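You operate a simulated robot arm through the tools that you are given. There is no shell and no other tool.

You are at the controls of a simulated robot arm. One attempt, no reset.

TASK
Gauge both rings and oil the one that reads green.
Fine: pull the yellow knob to unlock the table first; one drop from the black plunger; both rings stay in their nests.

Only the result counts: the job must be done as asked and must still hold three seconds after the hand-in. Knocking over, shifting, dropping, spilling or breaking anything else fails it.

THE ROBOT
A 7-joint arm with a two-finger parallel gripper, fixed in place. Base frame: the origin is at the foot of the arm, x ahead of it, y to its left, z up; the work surface is at about z = 82. Readings come in cm, rad, newtons and seconds.
With the tool pointing down near the work surface it reaches from about 10 to 66 cm from the base axis. Its first joint turns from -1.152 to 1.152 rad. Payload 1.57 kg.
Tool frame: the origin (TCP) lies between the finger pads and is the grasp point; the fingertips stand 3 cm ahead of it; z points along the fingers, y is the line along which they close. The gripper opens to 8 cm. The fingers are 1.7 cm wide and 1.2 cm thick; the gripper's body (4 by 8.2 cm) begins 8 cm behind the TCP.
Orientation is told as [roll, pitch, yaw] about the base's x, y, z axes, in that order, counted from this pose: with the fingers straight down and closing along the base's y, the tool's x points along the base's -x, its y along +y and its z along -z.

THE INTERFACE
- The arm moves only by the tool play_rows. Its argument "increments" is a list of rows, each an object of numbers (a shift or turn left out is 0, a gripper value left out holds the last): "x", "y", "z": the shift along the base's x, y, z in units of 50 mm (1.0 is 50 mm); "wx", "wy", "wz": the turn, a rotation vector about the base's x, y, z in units of 6 degrees (1.0 is 6 degrees); "fingers": the opening in per cent of the stroke, from 0 (shut) to 100 (fully open). In form: [{"x": .., "y": .., "z": .., "wx": .., "wy": .., "wz": .., "fingers": ..}, ...]. A call has 1 to 20 rows; each row shifts and turns the commanded pose from where the row before left it. A call with a number of a shift or a turn outside -1 to 1 is refused whole. A row lasts 0.2 s, in which the tool goes at most 5 cm and 0.15 rad; a call with a longer step from one row to the next is refused whole, and so is a gripper value outside its range. A pose out of reach is approached as far as the arm can. The call stops where the force on the tool passes 40 N (or 10 N more than at its start, if that is more) or the arm is blocked; 0.2 s more then pass. Each finger travels about 7.2 cm/s and halts on what it meets, pressing with about 30 N; the grip force reading is that of the motor and also rises with nothing between the fingers. The clock runs only during rows and for 0.2 s after the last one: add rows that do not move to give the fingers time. It gives the time, the measured TCP pose, the force on the tool (base axes), the opening and the grip force at its end, in the units of the frame above (readings bear some noise), with the torque about the TCP (base axes, N m) and any sound that the robot's microphone picked up.
- Cameras (640 x 400 px; columns grow to the right, rows downward): "scene" is fixed at [3.75, 41.96, 142.6]; the picture's right is [-0.90, -0.43, 0.00], its down [-0.25, 0.51, -0.82] and it looks along [0.36, -0.74, -0.57] (base axes); focal length 314 px, centre (320, 200). "wrist" rides on the gripper at [7.2, -0.6, -12.2] in the tool frame; the picture's right is [0.09, 1.00, 0.00], its down [-0.84, 0.08, -0.54] and it looks along [-0.54, 0.05, 0.84] (tool axes); focal length 238 px, centre (320, 200). There is no depth. A picture from a camera that has moved, and an enlarged one, comes with that camera's place and axes in the base frame and with its lens.
- get_image(camera): a new picture of that camera. It takes no simulated time.
- close_up(camera, box): a new picture of the part [left, top, right, bottom] of that camera's present view, enlarged. It takes no simulated time.
- hand_in(): hands the job in; it is judged then, once.

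Places have to be worked out from the pictures, the camera data and where the tool is seen. Open the gripper and draw the arm clear of the work before you hand the job in, unless the task says otherwise.

The tools are called after "Emit:" as a command line: name --argument value ..., lists and objects as JSON in quotes. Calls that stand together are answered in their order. play_rows: Moves the arm, as the interface text tells. Its arguments: {"type":"object","properties":{"increments":{"type":"array","items":{"type":"object","properties":{"x":{"type":"number"},"y":{"type":"number"},"z":{"type":"number"},"wx":{"type":"number"},"wy":{"type":"number"},"wz":{"type":"number"},"fingers":{"type":"number"}}}}},"required":["increments"]} The other tools are called the same way: get_image (camera) takes a picture; close_up (camera, box) takes an enlarged picture of a part of a camera's view; hand_in () hands the job in.

At the start:

```text
time: 0.0
tcp_pos: [47.82, -0.39, 115.34]
orientation: [-0.001, -0.001, 0.0]
ft_force: [0.1, 0.2, -0.1]
ft_torque: [0.0, 0.02, -0.01]
finger_gap: 7.98
gripper_force: 0.0
```

scene: 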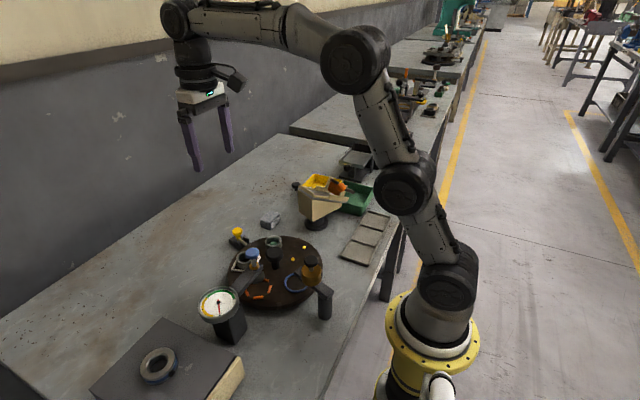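
wrist: 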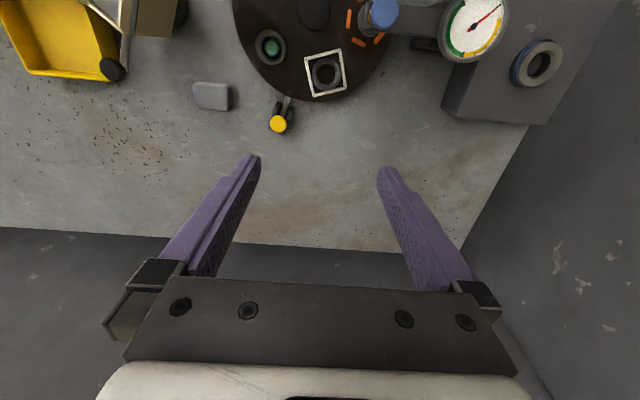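

I start by looking more closely at the table and its fittings before moving anything.

Emit:
close_up --camera "scene" --box '[180, 200, 360, 350]'

Emit:
close_up --camera "wrist" --box '[220, 0, 420, 140]'

Emit:
close_up --camera "wrist" --box '[400, 0, 600, 140]'

Emit:
close_up --camera "scene" --box '[260, 140, 420, 270]'

```text
2.67 times, centred on (270, 275) of scene
camera zoom: at [3.75, 41.96, 142.6], right [-0.9, -0.43, 0.0], down [-0.25, 0.51, -0.82], along [0.36, -0.74, -0.57], focal length 836 px, centre (453, 0)
```

zoom: 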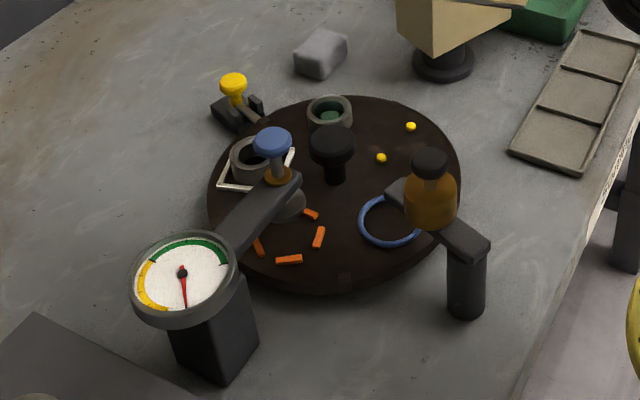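

```text
2.86 times, centred on (320, 70) of wrist
camera zoom: at [40.48, -0.88, 127.45], right [-0.09, 1.0, 0.0], down [0.84, 0.08, 0.54], along [0.54, 0.05, -0.84], focal length 681 px, centre (320, 571)
```

zoom: 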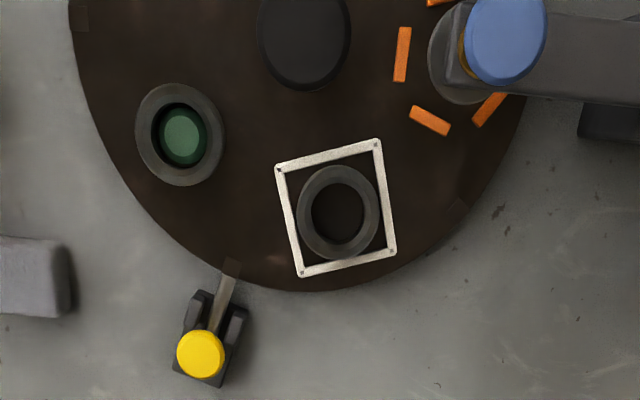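

```text
2.86 times, centred on (500, 70) of wrist
camera zoom: at [40.48, -0.88, 127.45], right [-0.09, 1.0, 0.0], down [0.84, 0.08, 0.54], along [0.54, 0.05, -0.84], focal length 681 px, centre (-194, 571)
```

zoom: 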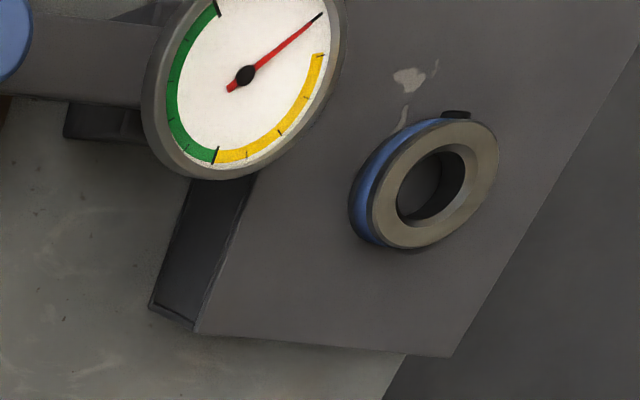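

```text
3.08 times, centred on (340, 205) of scene
camera zoom: at [3.75, 41.96, 142.6], right [-0.9, -0.43, 0.0], down [-0.25, 0.51, -0.82], along [0.36, -0.74, -0.57], focal length 965 px, centre (258, 185)
```

zoom: 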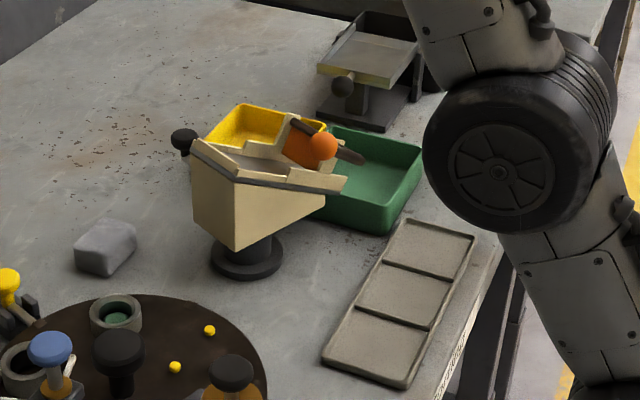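

I put the turntable centre at about (37, -2), with nests at a radius of about 7.5 cm. The probe is on the +y side and the oiler is on the base side. I'll draw the arm back while staying high, so the wrist camera gets a better view of the stations.

Emit:
play_rows --increments '[{"x": -0.6}, {"x": -0.8}, {"x": -0.8}, {"x": -0.8}, {"x": -0.8}, {"x": -0.6}, {}]'

Emit:
get_image --camera "wrist"

Emit:
get_image --camera "scene"

```text
time: 1.6
tcp_pos: [25.39, -0.27, 115.37]
orientation: [0.0, 0.0, 0.002]
ft_force: [0.5, 0.0, -0.1]
ft_torque: [0.0, -0.02, 0.0]
finger_gap: 8.0
gripper_force: 0.1
```

```text
taken
camera wrist: at [18.22, -0.83, 127.37], right [-0.09, 1.0, 0.0], down [0.84, 0.08, 0.54], along [0.54, 0.05, -0.84], focal length 238 px, centre (320, 200)
```

wrist: 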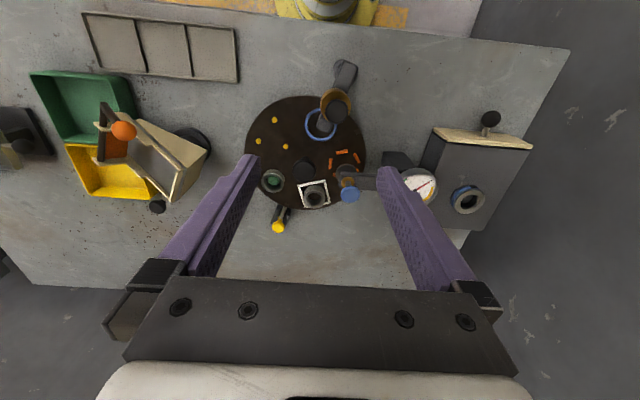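

```text
taken
```

scene: 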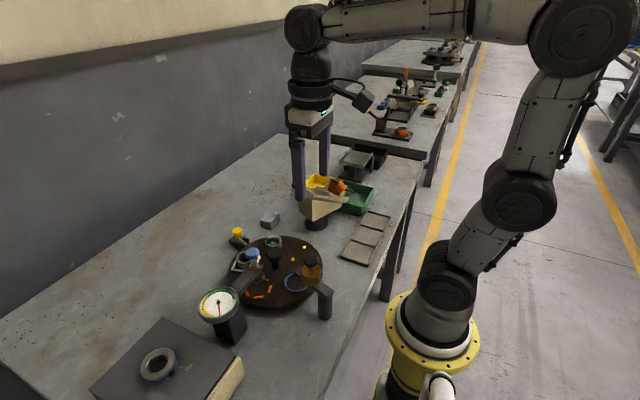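

Now the whole turntable is visible, so I'll enlarge it.

Emit:
close_up --camera "wrist" --box '[236, 50, 396, 150]'

Emit:
close_up --camera "wrist" --box '[240, 140, 400, 240]'

Emit:
close_up --camera "wrist" --box '[380, 100, 540, 240]'

Emit:
close_up --camera "scene" --box '[220, 220, 340, 320]'

```text
4.00 times, centred on (316, 100) of wrist
camera zoom: at [18.22, -0.83, 127.37], right [-0.09, 1.0, 0.0], down [0.84, 0.08, 0.54], along [0.54, 0.05, -0.84], focal length 953 px, centre (336, 600)
```

zoom: 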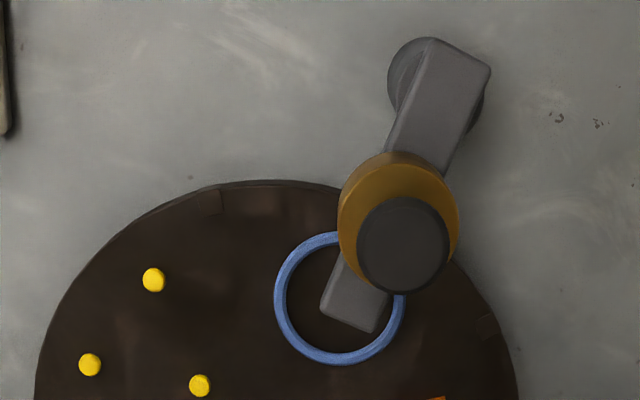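

```text
4.00 times, centred on (320, 190) of wrist
camera zoom: at [18.22, -0.83, 127.37], right [-0.09, 1.0, 0.0], down [0.84, 0.08, 0.54], along [0.54, 0.05, -0.84], focal length 953 px, centre (320, 240)
```

zoom: 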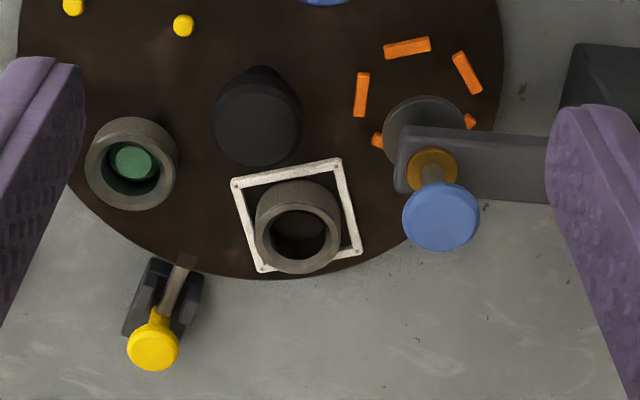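

```text
2.86 times, centred on (460, 170) of wrist
camera zoom: at [18.22, -0.83, 127.37], right [-0.09, 1.0, 0.0], down [0.84, 0.08, 0.54], along [0.54, 0.05, -0.84], focal length 681 px, centre (-80, 286)
```

zoom: 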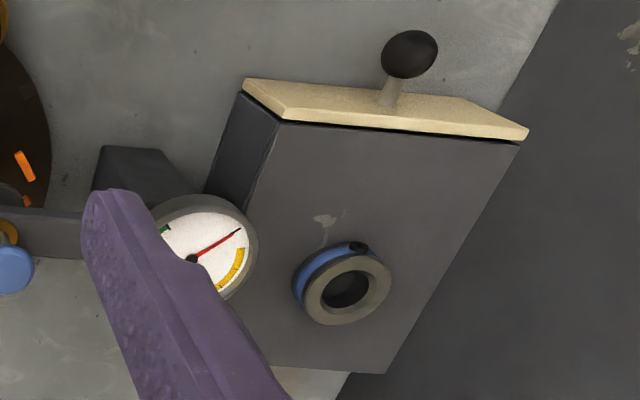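

```text
4.00 times, centred on (280, 270) of scene
camera zoom: at [3.75, 41.96, 142.6], right [-0.9, -0.43, 0.0], down [-0.25, 0.51, -0.82], along [0.36, -0.74, -0.57], focal length 1255 px, centre (480, -80)
```

zoom: 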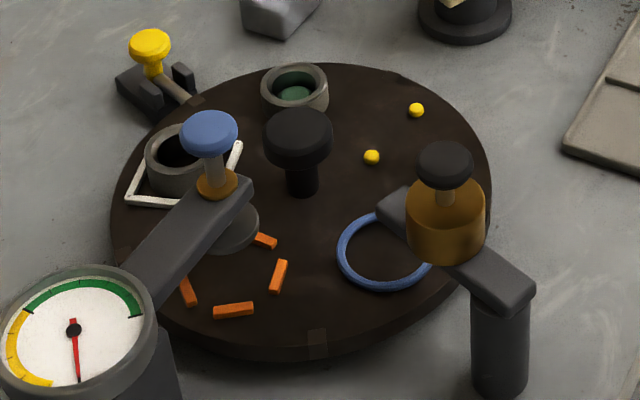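

I can now place the parts:

- **Lock:** the yellow knob's top is at about (52.2, -6.9, 87), and its bolt slides radially (about -18° yaw).
- **Gauge:** the blue plunger is at about (36.9, 5.6, 96.4), over the empty orange nest.
- **Oiler:** the black plunger is at about (25.1, 2.0, 95.5), with its nozzle over the empty blue-circle nest.
- **Rings:** one sits in the white-square nest and the other in the green nest. The nests are 72° apart.

I'll go above the yellow knob with the yaw aligned to the bolt.

Emit:
play_rows --increments '[{"x": 0.7, "y": -0.17, "wz": -0.37}, {"x": 0.7, "y": -0.17, "wz": -0.37}, {"x": 0.7, "y": -0.17, "wz": -0.37}, {"x": 0.7, "y": -0.17, "wz": -0.37}, {"x": 0.7, "y": -0.17, "wz": -0.37}, {"x": 0.7, "y": -0.17, "wz": -0.37}, {"x": 0.7, "y": -0.17, "wz": -0.37}, {"x": 0.46, "y": -0.14, "wz": -0.34}, {"z": -0.7}, {"z": -0.7}, {"z": -0.6}, {}]'

Emit:
get_image --camera "wrist"

Emit:
get_image --camera "scene"

```text
time: 4.2
tcp_pos: [52.67, -6.92, 105.36]
orientation: [0.0, -0.001, -0.307]
ft_force: [-0.5, -0.3, -0.5]
ft_torque: [0.04, 0.03, 0.01]
finger_gap: 8.01
gripper_force: 0.0
```

```text
taken
camera wrist: at [45.49, -5.27, 117.36], right [0.21, 0.98, 0.0], down [0.82, -0.18, 0.54], along [0.53, -0.12, -0.84], focal length 238 px, centre (320, 200)
```

wrist: 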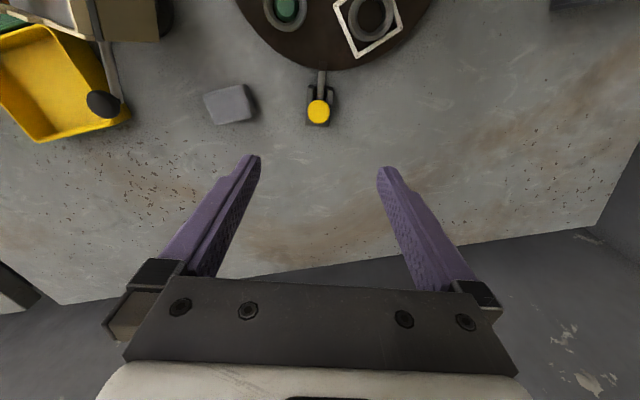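

```text
taken
```

scene: 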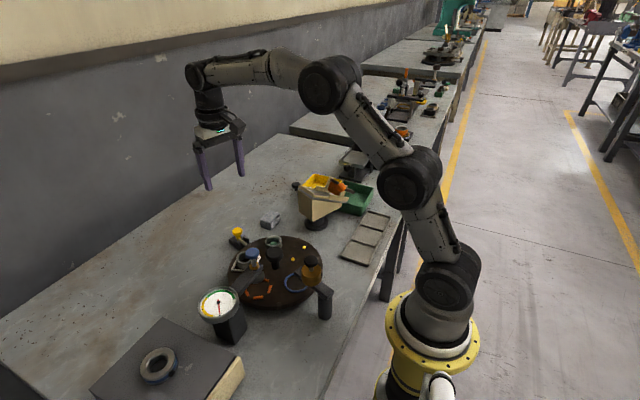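

Emit:
close_up --camera "wrist" --box '[270, 50, 370, 140]'

Emit:
close_up --camera "scene" --box '[220, 220, 280, 260]'

```text
4.44 times, centred on (320, 95) of wrist
camera zoom: at [45.49, -5.27, 117.36], right [0.21, 0.98, 0.0], down [0.82, -0.18, 0.54], along [0.53, -0.12, -0.84], focal length 1059 px, centre (320, 667)
```

zoom: 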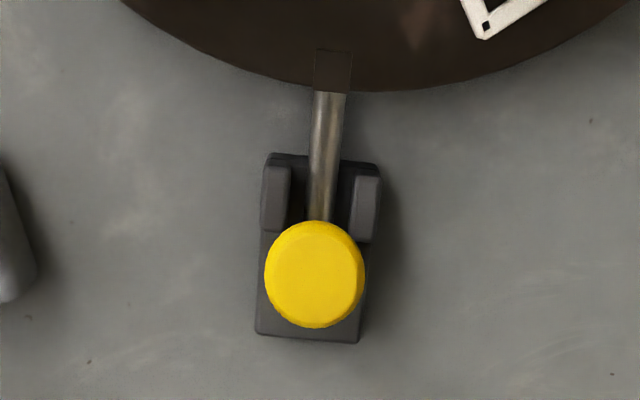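

```text
10.00 times, centred on (250, 240) of scene
camera zoom: at [3.75, 41.96, 142.6], right [-0.9, -0.43, 0.0], down [-0.25, 0.51, -0.82], along [0.36, -0.74, -0.57], focal length 3136 px, centre (1020, -200)
```

zoom: 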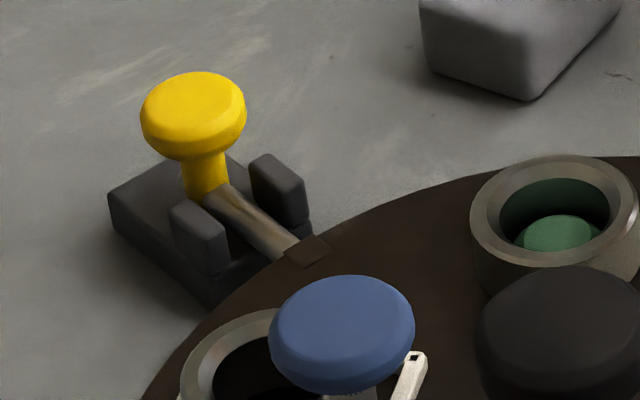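

The knob cap is about 2.8 cm across, at z 86.2 to 87.2, and stands just outside the guide cheeks. I'll come down over it with the tips at about 85.7 and close gently on the cap.

Emit:
play_rows --increments '[{"x": -0.11, "y": -0.02, "z": -0.6, "fingers": 65}, {"z": -0.7}, {"z": -0.7}, {"z": -0.6}, {"z": -0.4}, {"z": -0.2}, {"z": -0.13}, {}]'

Emit:
close_up --camera "wrist" --box '[220, 100, 420, 225]'

Emit:
close_up --camera "scene" --box '[200, 200, 290, 260]'

```text
time: 6.0
tcp_pos: [51.87, -6.95, 88.61]
orientation: [0.0, 0.0, -0.308]
ft_force: [0.3, -0.2, 0.4]
ft_torque: [0.0, 0.02, -0.02]
finger_gap: 5.19
gripper_force: 0.1
```

```text
3.20 times, centred on (320, 162) of wrist
camera zoom: at [44.79, -5.33, 100.66], right [0.21, 0.98, 0.0], down [0.82, -0.18, 0.54], along [0.53, -0.12, -0.84], focal length 763 px, centre (320, 320)
```

zoom: 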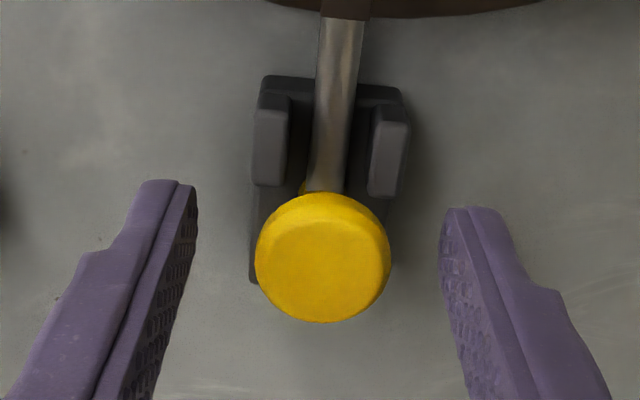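

```text
6.67 times, centred on (245, 230) of scene
camera zoom: at [3.75, 41.96, 142.6], right [-0.9, -0.43, 0.0], down [-0.25, 0.51, -0.82], along [0.36, -0.74, -0.57], focal length 2091 px, centre (820, 0)
```

zoom: 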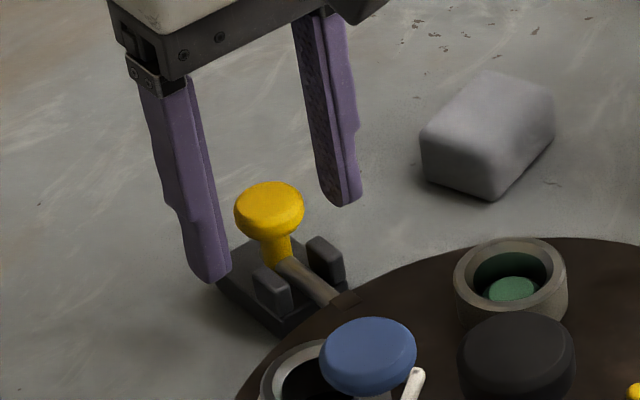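

The knob is centred between the fingers, so I'll close on it.

Emit:
play_rows --increments '[{"fingers": 20}, {"fingers": 20}, {}, {}]'

Emit:
close_up --camera "wrist" --box '[220, 100, 420, 225]'

```text
time: 7.0
tcp_pos: [51.99, -6.88, 88.69]
orientation: [0.0, 0.0, -0.307]
ft_force: [3.0, 7.0, -2.8]
ft_torque: [0.14, -0.09, 0.06]
finger_gap: 2.73
gripper_force: 37.7
```

```text
3.20 times, centred on (320, 162) of wrist
camera zoom: at [44.81, -5.26, 100.67], right [0.21, 0.98, 0.0], down [0.82, -0.18, 0.54], along [0.53, -0.12, -0.84], focal length 763 px, centre (320, 320)
```

zoom: 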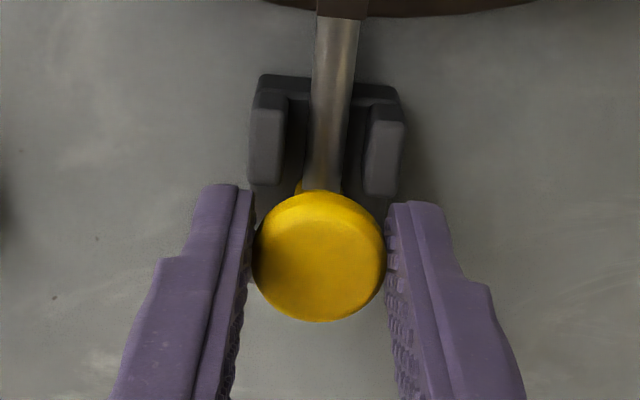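

It's gripped at 2.73 cm. I'll pull radially outward slowly and watch the force.

Emit:
play_rows --increments '[{"x": 0.057, "y": -0.018}, {"x": 0.057, "y": -0.018}, {"x": 0.057, "y": -0.018}, {"x": 0.057, "y": -0.018}, {"x": 0.057, "y": -0.018}, {}]'

Emit:
close_up --camera "wrist" --box '[220, 80, 420, 205]'

```text
time: 8.4
tcp_pos: [53.25, -7.37, 88.55]
orientation: [0.001, 0.007, -0.308]
ft_force: [-8.2, 21.6, -0.4]
ft_torque: [0.45, 0.28, 0.16]
finger_gap: 2.73
gripper_force: 37.7
```

```text
3.20 times, centred on (320, 142) of wrist
camera zoom: at [46.25, -5.74, 100.72], right [0.21, 0.98, 0.0], down [0.82, -0.18, 0.54], along [0.52, -0.11, -0.84], focal length 763 px, centre (320, 384)
```

zoom: 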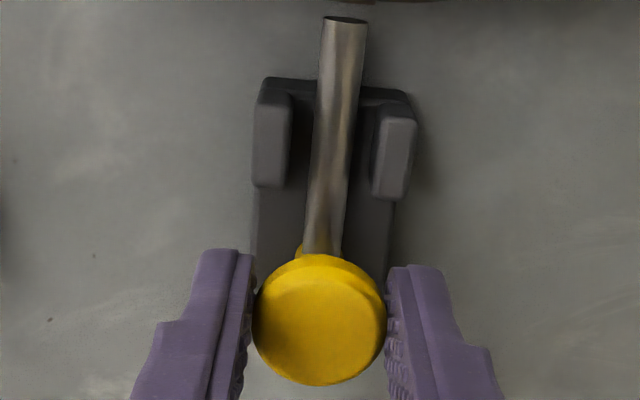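

The bolt moved out about 1.4 cm and its tip has cleared the table edge. There is a side load on y, so I'll ease that and keep pulling to find the end stop.

Emit:
play_rows --increments '[{"x": 0.03, "y": 0.02}, {"x": 0.05, "y": 0.0}, {"x": 0.05, "y": -0.01}, {}]'

Emit:
close_up --camera "wrist" --box '[220, 60, 420, 205]'

```text
time: 9.4
tcp_pos: [53.6, -7.41, 88.6]
orientation: [-0.004, 0.018, -0.307]
ft_force: [-31.5, 15.6, 4.3]
ft_torque: [0.34, 0.56, 0.07]
finger_gap: 2.7
gripper_force: 38.4
```

```text
2.76 times, centred on (320, 132) of wrist
camera zoom: at [46.69, -5.8, 100.77], right [0.21, 0.98, 0.0], down [0.83, -0.18, 0.53], along [0.51, -0.11, -0.85], focal length 658 px, centre (320, 386)
```

zoom: 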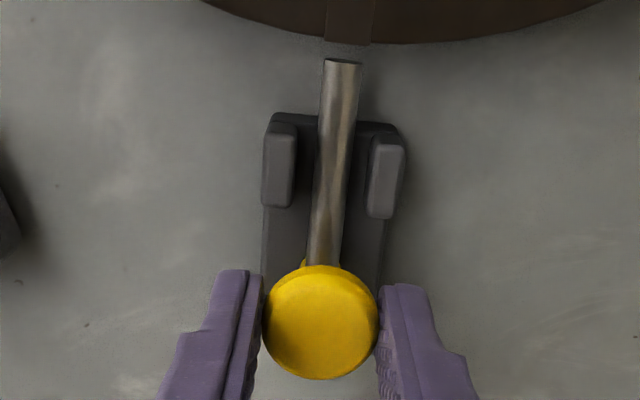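

The force has risen to 31 N, so the bolt is at its end stop and well clear of the table. I'll take off the load, release, and see whether the bolt stays out.

Emit:
play_rows --increments '[{"x": -0.07, "y": 0.03}, {}, {"fingers": 35}, {"fingers": 65}, {}, {}]'

Emit:
close_up --camera "wrist" --box '[220, 60, 420, 205]'

```text
time: 10.8
tcp_pos: [53.79, -7.3, 88.7]
orientation: [0.001, 0.0, -0.307]
ft_force: [-0.1, -0.8, 0.0]
ft_torque: [0.03, -0.02, -0.01]
finger_gap: 5.21
gripper_force: 0.0
```

```text
2.76 times, centred on (320, 132) of wrist
camera zoom: at [46.61, -5.67, 100.78], right [0.21, 0.98, 0.0], down [0.82, -0.18, 0.54], along [0.53, -0.12, -0.84], focal length 658 px, centre (320, 386)
```

zoom: 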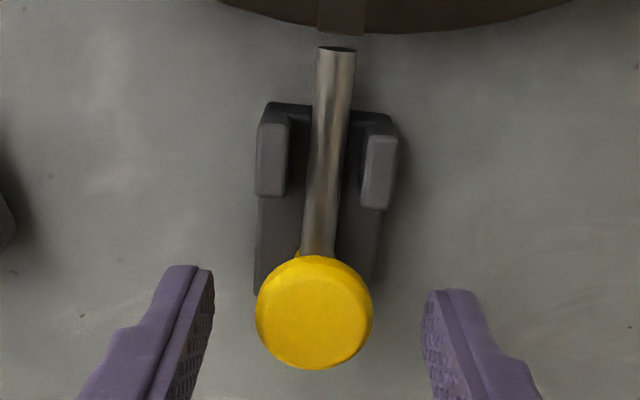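

The bolt stays out. I'll rise and move over the centre knob, pre-turning the wrist to about -36° so I have room to turn the table by 72°.

Emit:
play_rows --increments '[{"z": 0.6}, {"z": 0.8}, {"z": 0.8}, {"z": 0.8}, {"z": 0.4}, {"x": -0.55, "y": 0.17, "wz": -0.5, "fingers": 90}, {"x": -0.55, "y": 0.17, "wz": -0.5}, {"x": -0.55, "y": 0.17, "wz": -0.5}, {"x": -0.55, "y": 0.17, "wz": -0.5}, {"x": -0.55, "y": 0.17, "wz": -0.5}, {"x": -0.55, "y": 0.19, "wz": -0.57}, {}]'

Emit:
get_image --camera "wrist"

Emit:
get_image --camera "scene"

```text
time: 13.4
tcp_pos: [37.2, -2.07, 105.9]
orientation: [0.001, -0.001, -0.63]
ft_force: [-0.5, -0.5, 0.2]
ft_torque: [0.03, -0.01, 0.0]
finger_gap: 7.23
gripper_force: 0.0
```

```text
taken
camera wrist: at [30.89, 1.74, 117.92], right [0.51, 0.86, 0.0], down [0.72, -0.43, 0.54], along [0.47, -0.28, -0.84], focal length 238 px, centre (320, 200)
```

wrist: 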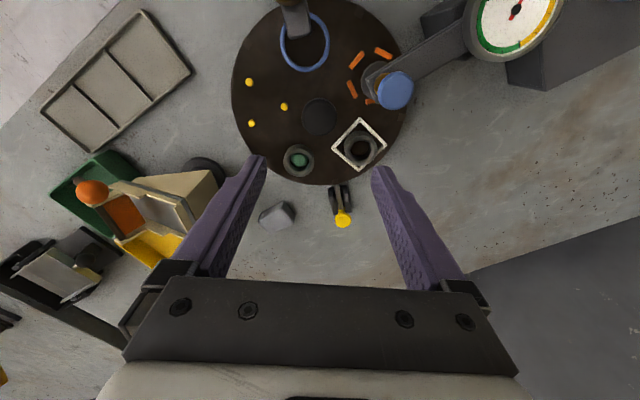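

```text
taken
```

scene: 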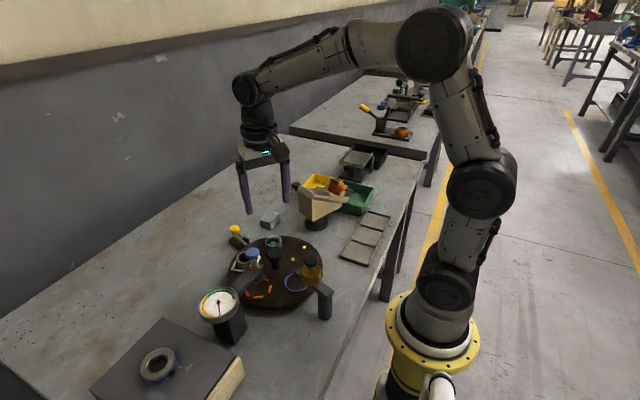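

The centre knob is at about (36.9, -1.95) and the bolt is still clear. I'll descend around the knob cap with the tips at about 87, above the ring tops and clear of both station arms.

Emit:
play_rows --increments '[{"x": -0.05, "y": 0.02, "z": -0.6}, {"z": -0.7}, {"z": -0.7}, {"z": -0.5}, {"z": -0.3}, {"z": -0.2}, {}]'

Emit:
get_image --camera "wrist"

Emit:
close_up --camera "scene" --box '[190, 190, 350, 320]'

```text
time: 15.0
tcp_pos: [36.83, -1.95, 90.68]
orientation: [-0.002, 0.0, -0.629]
ft_force: [-0.6, -0.1, 0.4]
ft_torque: [0.01, 0.02, -0.01]
finger_gap: 7.19
gripper_force: 0.0
```

```text
taken
camera wrist: at [30.67, 1.86, 102.81], right [0.51, 0.86, 0.0], down [0.72, -0.43, 0.54], along [0.47, -0.28, -0.84], focal length 238 px, centre (320, 200)
```

wrist: 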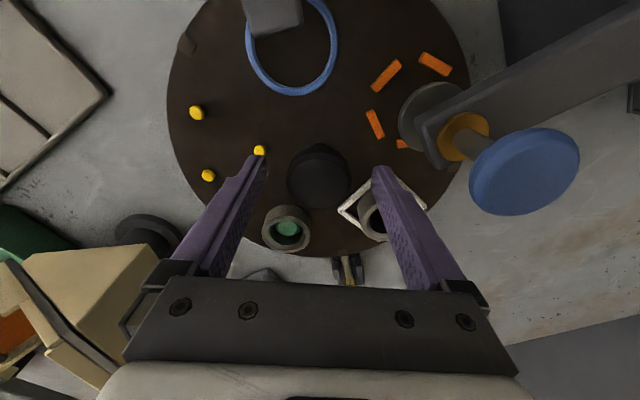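

```text
3.08 times, centred on (270, 255) of scene
camera zoom: at [3.75, 41.96, 142.6], right [-0.9, -0.43, 0.0], down [-0.25, 0.51, -0.82], along [0.36, -0.74, -0.57], focal length 965 px, centre (474, 31)
```

zoom: 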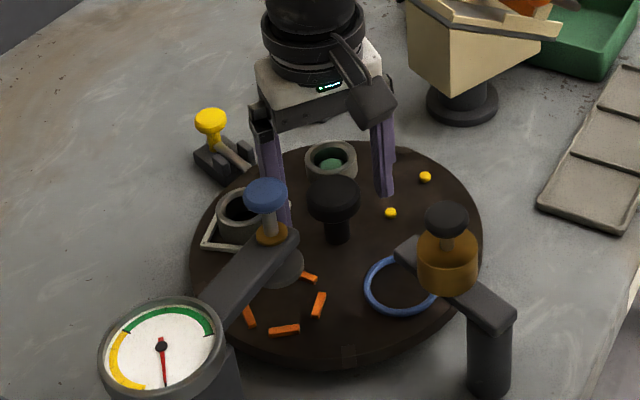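

The knob is centred and its cap top is nearer z 89 than 90. I'll lower 0.9 cm and close on it.

Emit:
play_rows --increments '[{"z": -0.18}, {"fingers": 40}, {"fingers": 40}, {}, {}]'

Emit:
get_image --camera "wrist"

Emit:
close_up --camera "scene" --box '[190, 190, 350, 320]'

```text
time: 16.2
tcp_pos: [36.93, -1.95, 89.86]
orientation: [-0.002, 0.0, -0.629]
ft_force: [-2.6, -5.5, 0.2]
ft_torque: [-0.07, 0.03, 0.0]
finger_gap: 4.15
gripper_force: 45.1
```

```text
taken
camera wrist: at [30.68, 1.8, 101.91], right [0.51, 0.86, 0.0], down [0.72, -0.43, 0.54], along [0.46, -0.28, -0.84], focal length 238 px, centre (320, 200)
```

wrist: 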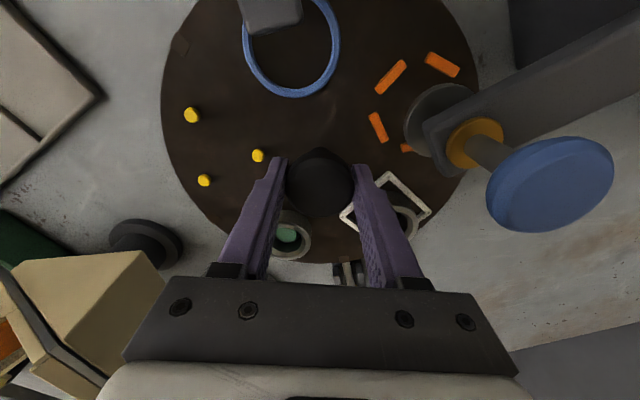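

```text
3.08 times, centred on (270, 255) of scene
camera zoom: at [3.75, 41.94, 142.6], right [-0.9, -0.43, 0.0], down [-0.25, 0.51, -0.82], along [0.36, -0.74, -0.57], focal length 965 px, centre (474, 31)
```

zoom: 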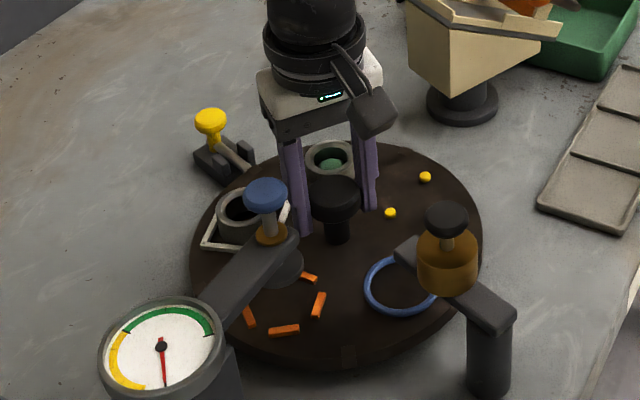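

It's gripped at 4.15 cm with low side force. I'll turn the first part of the 72° counter-clockwise, watching torque and force.

Emit:
play_rows --increments '[{"wz": 0.5}, {"wz": 0.5}, {"wz": 0.5}, {"wz": 0.5}, {}]'

Emit:
close_up --camera "scene" --box '[190, 190, 350, 320]'

```text
time: 17.4
tcp_pos: [36.88, -2.01, 89.86]
orientation: [-0.001, 0.002, -0.419]
ft_force: [-7.2, -9.3, 1.6]
ft_torque: [-0.15, 0.15, 0.01]
finger_gap: 4.14
gripper_force: 45.1
```

```text
3.08 times, centred on (270, 255) of scene
camera zoom: at [3.73, 41.93, 142.61], right [-0.9, -0.43, 0.0], down [-0.25, 0.51, -0.82], along [0.36, -0.74, -0.57], focal length 965 px, centre (474, 31)
```

zoom: 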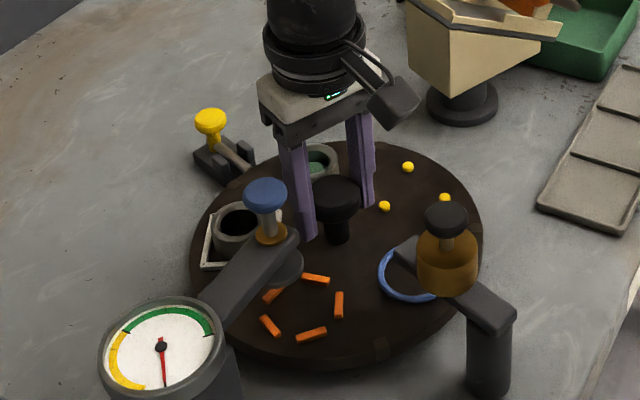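

The table turns freely with the knob. I'll continue the remaining 60°, relieving the small side load.

Emit:
play_rows --increments '[{"wz": 0.6, "x": -0.012, "y": -0.016}, {"wz": 0.6}, {"wz": 0.6}, {"wz": 0.6}, {"wz": 0.6}, {"wz": 0.6}, {"wz": 0.6}, {"wz": 0.6}, {"wz": 0.6}, {"wz": 0.6}, {"wz": 0.6}, {"wz": 0.6}, {"wz": 0.6}, {"wz": 0.6}, {"wz": 0.6}, {"wz": 0.6}, {"wz": 0.4}, {}]'

Emit:
close_up --camera "scene" --box '[190, 190, 350, 320]'

Emit:
get_image --camera "wrist"

```text
time: 21.2
tcp_pos: [37.0, -2.03, 89.84]
orientation: [0.002, 0.0, 0.628]
ft_force: [2.5, 4.9, -2.3]
ft_torque: [0.06, -0.04, 0.03]
finger_gap: 4.12
gripper_force: 45.4
```

```text
3.08 times, centred on (270, 255) of scene
camera zoom: at [3.76, 41.97, 142.59], right [-0.9, -0.43, 0.0], down [-0.25, 0.51, -0.82], along [0.36, -0.74, -0.57], focal length 965 px, centre (474, 31)
```

zoom: 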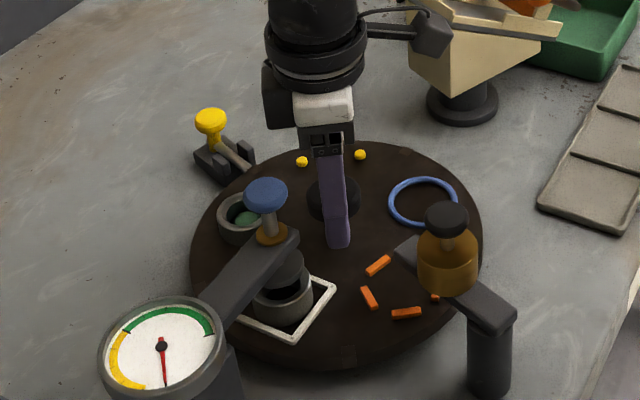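

```text
taken
camera wrist: at [31.45, -6.71, 101.9], right [-0.66, 0.75, 0.0], down [0.63, 0.55, 0.54], along [0.41, 0.36, -0.84], focal length 238 px, centre (320, 200)
```

wrist: 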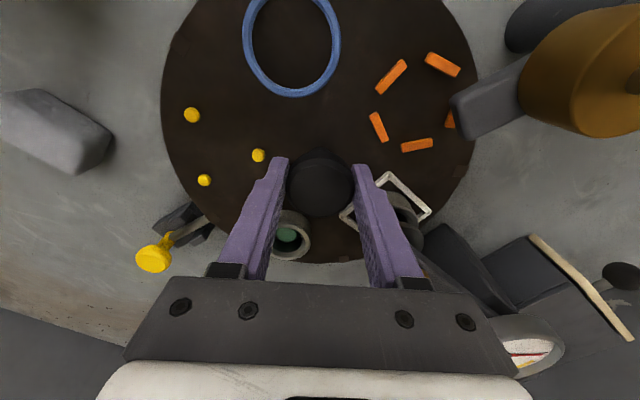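

Ring A is now at the gauge. I'll check alignment at the probe and at the bolt notch.

Emit:
close_up --camera "scene" --box '[230, 230, 290, 280]'

Emit:
close_up --camera "wrist" --box '[120, 160, 260, 280]'

Emit:
close_up --camera "scene" --box '[220, 210, 280, 250]'

```text
8.00 times, centred on (260, 255) of scene
camera zoom: at [3.76, 41.97, 142.59], right [-0.9, -0.43, 0.0], down [-0.25, 0.51, -0.82], along [0.36, -0.74, -0.57], focal length 2509 px, centre (800, -240)
```

zoom: 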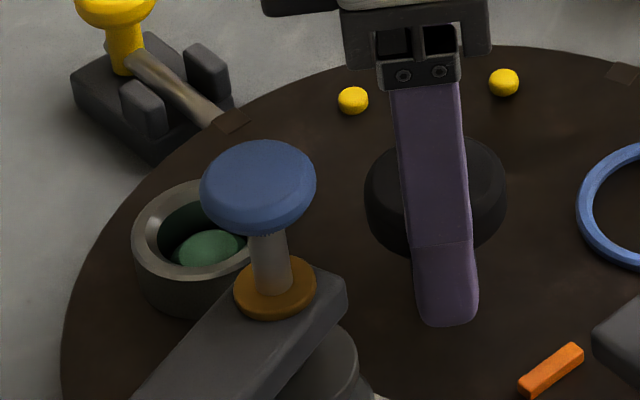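

```text
3.33 times, centred on (190, 220) of wrist
camera zoom: at [31.45, -6.71, 101.9], right [-0.66, 0.75, 0.0], down [0.63, 0.55, 0.54], along [0.41, 0.36, -0.84], focal length 794 px, centre (753, 133)
```

zoom: 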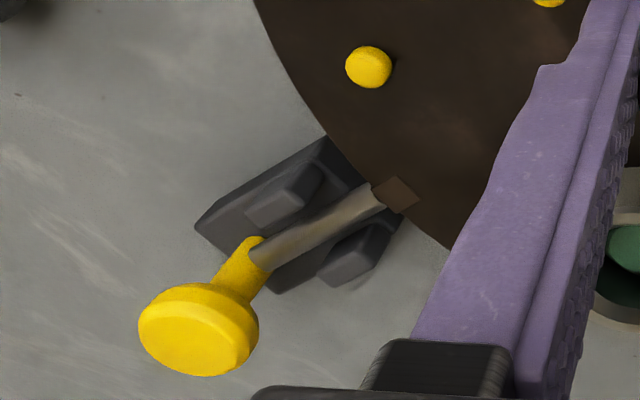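

```text
10.00 times, centred on (250, 230) of scene
camera zoom: at [3.76, 41.97, 142.59], right [-0.9, -0.43, 0.0], down [-0.25, 0.51, -0.82], along [0.36, -0.74, -0.57], focal length 3136 px, centre (1020, -100)
```

zoom: 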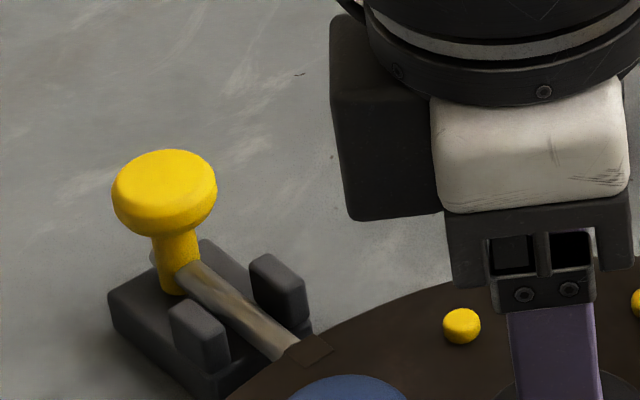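

The notch lines up with the bolt, so the index is right. I'll open, rise clear, go above the blue plunger with yaw back to 0, and close the fingers.

Emit:
play_rows --increments '[{"fingers": 90}, {}, {}, {"z": 0.5}, {"z": 0.8}, {"z": 0.8}, {"z": 0.7}, {"y": 0.25, "wz": -1, "fingers": 0}, {"y": 0.25, "wz": -1}, {"y": 0.25, "wz": -1}, {"y": 0.25, "wz": -1}, {"y": 0.25, "wz": -1}, {"y": 0.27, "wz": -1}, {}]'

Emit:
get_image --camera "wrist"

Emit:
close_up --camera "scene" --box '[190, 190, 350, 320]'

```text
time: 24.2
tcp_pos: [36.95, 5.59, 103.83]
orientation: [-0.001, 0.0, -0.002]
ft_force: [-0.3, 0.3, 0.6]
ft_torque: [-0.01, 0.0, -0.01]
finger_gap: 0.03
gripper_force: 21.2
```

```text
taken
camera wrist: at [29.67, 5.07, 115.81], right [-0.09, 1.0, 0.0], down [0.84, 0.08, 0.54], along [0.54, 0.05, -0.84], focal length 238 px, centre (320, 200)
```

wrist: 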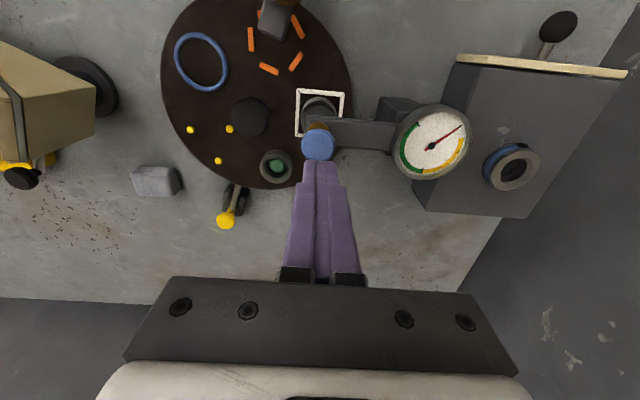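

```text
3.08 times, centred on (270, 255) of scene
camera zoom: at [3.75, 41.96, 142.6], right [-0.9, -0.43, 0.0], down [-0.25, 0.51, -0.82], along [0.36, -0.74, -0.57], focal length 965 px, centre (474, 31)
```

zoom: 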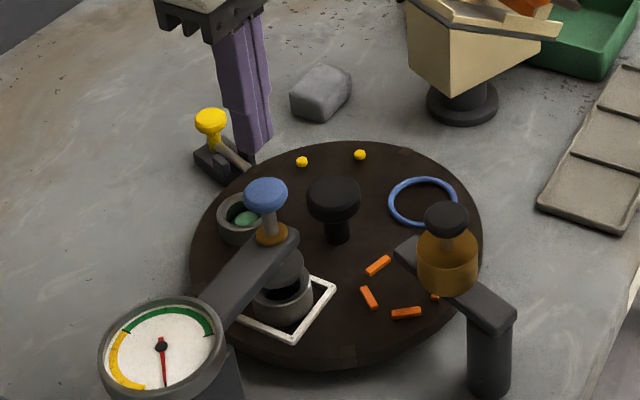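

The closed tips are right over the blue plunger at about (37.0, 5.6). I'll come down toward contact in small steps and watch the force and the dial.

Emit:
play_rows --increments '[{"z": -0.4}, {"z": -0.3}, {"z": -0.1}, {"z": -0.08}, {"z": -0.08}, {"z": -0.06}, {}]'

Emit:
close_up --camera "scene" --box '[190, 230, 290, 330]'

```text
time: 25.8
tcp_pos: [37.01, 5.47, 98.74]
orientation: [0.0, -0.001, 0.0]
ft_force: [0.0, 1.3, 1.7]
ft_torque: [0.04, 0.02, 0.04]
finger_gap: 0.01
gripper_force: 21.0
```

```text
4.00 times, centred on (240, 280) of scene
camera zoom: at [3.75, 41.96, 142.6], right [-0.9, -0.43, 0.0], down [-0.25, 0.51, -0.82], along [0.36, -0.74, -0.57], focal length 1255 px, centre (640, -120)
```

zoom: 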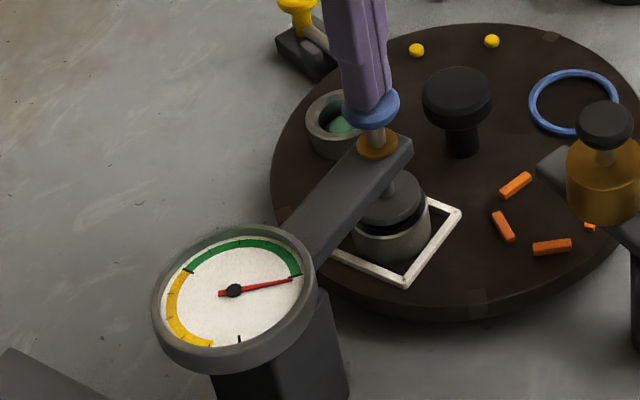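

The plunger is going down lightly and the needle moves with its travel, but the foot has not reached the ring yet. I'll continue until the foot seats.

Emit:
play_rows --increments '[{"z": -0.06}, {"z": -0.06}, {"z": -0.06}, {}]'

Emit:
close_up --camera "scene" --box '[190, 230, 290, 330]'

```text
time: 26.8
tcp_pos: [36.97, 5.42, 98.04]
orientation: [0.0, -0.005, -0.002]
ft_force: [-12.4, -5.3, 32.4]
ft_torque: [-0.12, 0.37, -0.03]
finger_gap: 0.0
gripper_force: 21.6
```

```text
4.00 times, centred on (240, 280) of scene
camera zoom: at [3.68, 41.93, 142.61], right [-0.9, -0.43, 0.0], down [-0.25, 0.51, -0.82], along [0.36, -0.74, -0.57], focal length 1255 px, centre (640, -120)
```

zoom: 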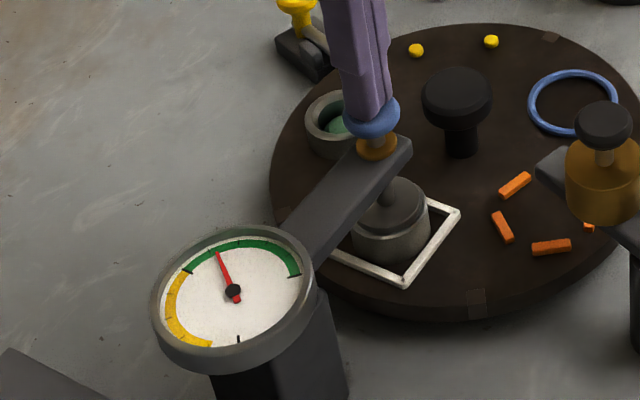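

The foot is seated on ring A at 32 N and the needle stands in the green. I'll hold briefly to confirm the reading is steady.

Emit:
play_rows --increments '[{}, {}, {}]'

Emit:
close_up --camera "scene" --box '[200, 270, 290, 330]'

Emit:
close_up --camera "scene" --box '[260, 240, 320, 300]'

```text
time: 27.6
tcp_pos: [37.02, 5.51, 98.03]
orientation: [0.0, -0.006, -0.001]
ft_force: [-13.9, -7.9, 41.8]
ft_torque: [-0.23, 0.41, 0.03]
finger_gap: 0.01
gripper_force: 21.2
```

```text
6.67 times, centred on (245, 300) of scene
camera zoom: at [3.67, 41.93, 142.61], right [-0.9, -0.43, 0.0], down [-0.25, 0.51, -0.82], along [0.36, -0.74, -0.57], focal length 2091 px, centre (820, -467)
```

zoom: 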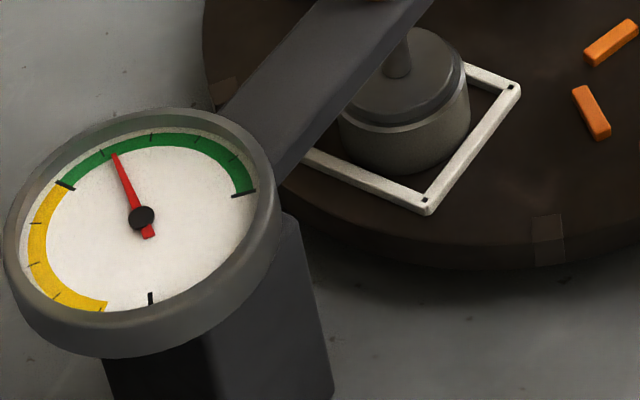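

```text
6.67 times, centred on (290, 270) of scene
camera zoom: at [3.67, 41.93, 142.61], right [-0.9, -0.43, 0.0], down [-0.25, 0.51, -0.82], along [0.36, -0.74, -0.57], focal length 2091 px, centre (520, -267)
```

zoom: 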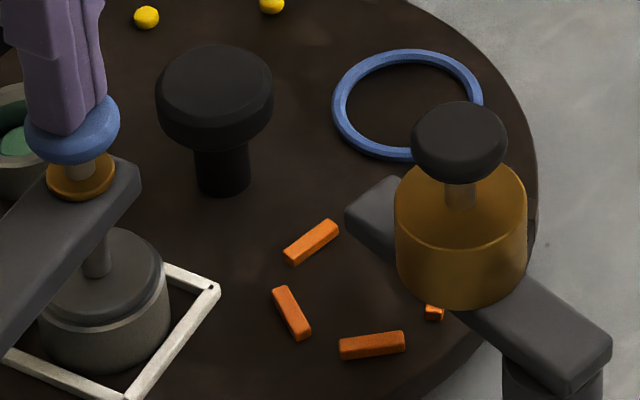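

Ring A reads a steady green. I'll raise off, go back to the centre knob at yaw -36°, and index the table again to bring ring B to the gauge.

Emit:
play_rows --increments '[{"z": 0.2}, {"z": 0.4}, {"z": 0.5}, {"z": 0.3}, {"y": -0.25, "wz": -1}, {"y": -0.25, "wz": -1}, {"y": -0.25, "wz": -1, "fingers": 90}, {"y": -0.25, "wz": -1}, {"y": -0.25, "wz": -1}, {"y": -0.25, "wz": -1}, {}]'

Emit:
get_image --camera "wrist"

Emit:
close_up --camera "scene" --box '[190, 190, 350, 320]'

```text
time: 30.0
tcp_pos: [36.96, -1.97, 104.83]
orientation: [0.0, 0.0, -0.631]
ft_force: [-0.3, 0.4, -0.6]
ft_torque: [0.0, -0.02, -0.02]
finger_gap: 7.19
gripper_force: 0.0
```

```text
taken
camera wrist: at [30.63, 1.76, 116.83], right [0.51, 0.86, 0.0], down [0.72, -0.43, 0.54], along [0.47, -0.28, -0.84], focal length 238 px, centre (320, 200)
```

wrist: 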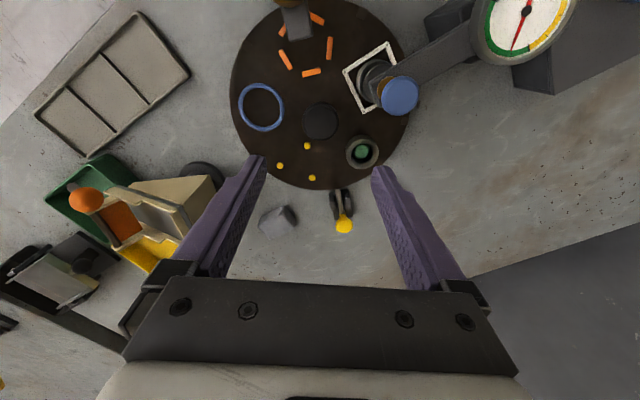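

```text
3.08 times, centred on (270, 255) of scene
camera zoom: at [3.75, 41.96, 142.6], right [-0.9, -0.43, 0.0], down [-0.25, 0.51, -0.82], along [0.36, -0.74, -0.57], focal length 965 px, centre (474, 31)
```

zoom: 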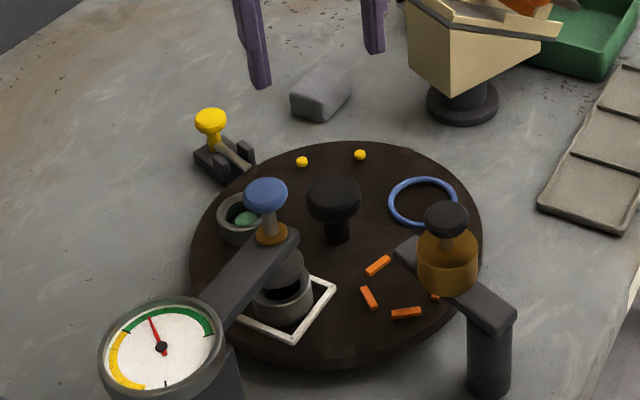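

The plunger is back up and the needle holds its reading. I'll descend on the knob again and grip.

Emit:
play_rows --increments '[{"z": -0.7}, {"z": -0.7}, {"z": -0.7}, {"z": -0.5}, {"z": -0.25}, {"z": -0.15}, {"fingers": 40}, {"fingers": 40}, {}, {}]'

```text
time: 32.2
tcp_pos: [36.94, -1.93, 89.75]
orientation: [0.001, -0.001, -0.628]
ft_force: [-0.5, -2.7, -4.2]
ft_torque: [-0.15, -0.25, -0.02]
finger_gap: 4.14
gripper_force: 44.9
```

It's gripped again at 4.14 cm with low force. I'll turn 72° counter-clockwise.

Emit:
play_rows --increments '[{"wz": 0.5}, {"wz": 0.6}, {"wz": 0.6}, {"wz": 0.6}, {"wz": 0.6}, {"wz": 0.6}, {"wz": 0.6}, {"wz": 0.6}, {"wz": 0.6}, {"wz": 0.6}, {"wz": 0.6}, {"wz": 0.6}, {"wz": 0.6}, {"wz": 0.6}, {"wz": 0.7}, {"wz": 0.7}, {"wz": 0.7}, {"wz": 0.7}, {"wz": 0.9}, {}]'

Emit:
close_up --camera "scene" --box '[190, 190, 350, 320]'

Emit:
close_up --camera "wrist" --box '[120, 160, 260, 280]'

Emit:
get_image --camera "wrist"

```text
time: 36.4
tcp_pos: [36.94, -2.07, 89.9]
orientation: [-0.001, 0.002, 0.63]
ft_force: [-2.8, -23.9, -13.4]
ft_torque: [-0.22, 0.17, -0.02]
finger_gap: 4.17
gripper_force: 45.2
```

```text
3.08 times, centred on (270, 255) of scene
camera zoom: at [3.76, 41.89, 142.62], right [-0.9, -0.43, 0.0], down [-0.25, 0.51, -0.82], along [0.36, -0.74, -0.57], focal length 965 px, centre (474, 31)
```

zoom: 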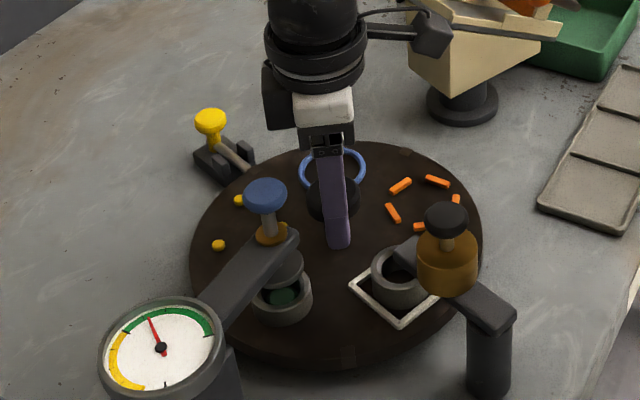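

```text
3.33 times, centred on (190, 220) of wrist
camera zoom: at [31.42, -6.73, 101.9], right [-0.66, 0.75, 0.0], down [0.63, 0.56, 0.54], along [0.41, 0.36, -0.84], focal length 794 px, centre (753, 133)
```

zoom: 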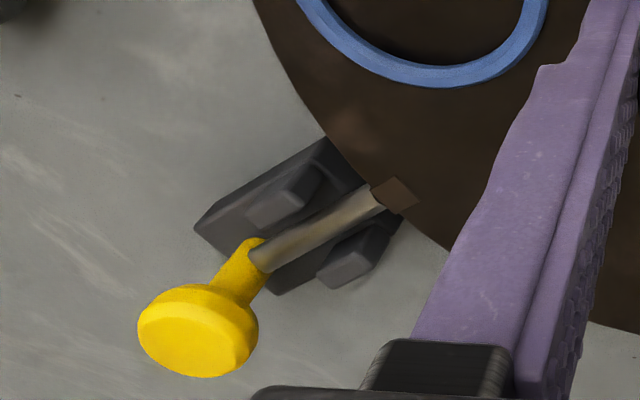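

```text
taken
camera wrist: at [31.42, -6.73, 101.9], right [-0.66, 0.75, 0.0], down [0.63, 0.56, 0.54], along [0.41, 0.36, -0.84], focal length 238 px, centre (320, 200)
```

wrist: 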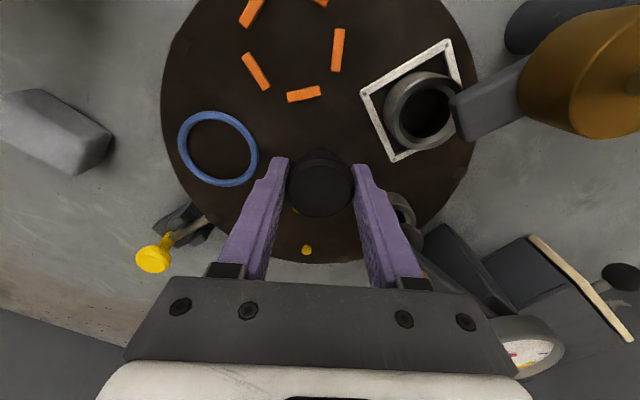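

Ring B is at the gauge, ring A is under the oiler, and the notch is aligned. I'll ease the side load, release, and go back to the blue plunger.

Emit:
play_rows --increments '[{"y": -0.03, "z": -0.01}, {"fingers": 90}, {}, {}, {"z": 0.5}, {"z": 0.8}, {"z": 0.8}, {"z": 0.7}, {"y": 0.25, "wz": -1, "fingers": 0}, {"y": 0.25, "wz": -1}, {"y": 0.25, "wz": -1}, {"y": 0.25, "wz": -1}, {"y": 0.26, "wz": -1}, {"y": 0.27, "wz": -1}, {}]'

Emit:
get_image --camera "wrist"

Emit:
close_up --camera "scene" --box '[190, 190, 350, 320]'

```text
time: 39.6
tcp_pos: [37.09, 5.69, 103.7]
orientation: [0.001, 0.0, -0.002]
ft_force: [-0.4, 0.4, 1.2]
ft_torque: [-0.02, -0.02, 0.03]
finger_gap: 0.01
gripper_force: 20.5
```

```text
taken
camera wrist: at [29.73, 5.01, 115.76], right [-0.09, 1.0, 0.0], down [0.84, 0.08, 0.54], along [0.54, 0.05, -0.84], focal length 238 px, centre (320, 200)
```

wrist: 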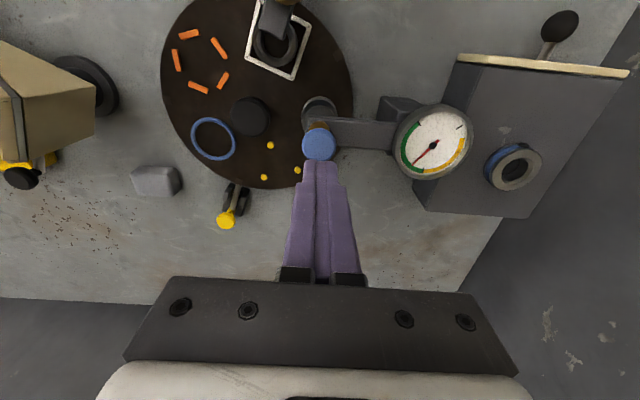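

```text
3.08 times, centred on (270, 255) of scene
camera zoom: at [3.75, 41.96, 142.6], right [-0.9, -0.43, 0.0], down [-0.25, 0.51, -0.82], along [0.36, -0.74, -0.57], focal length 965 px, centre (474, 31)
```

zoom: 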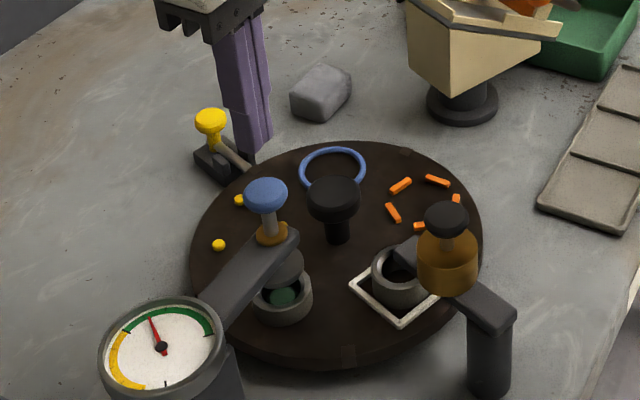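

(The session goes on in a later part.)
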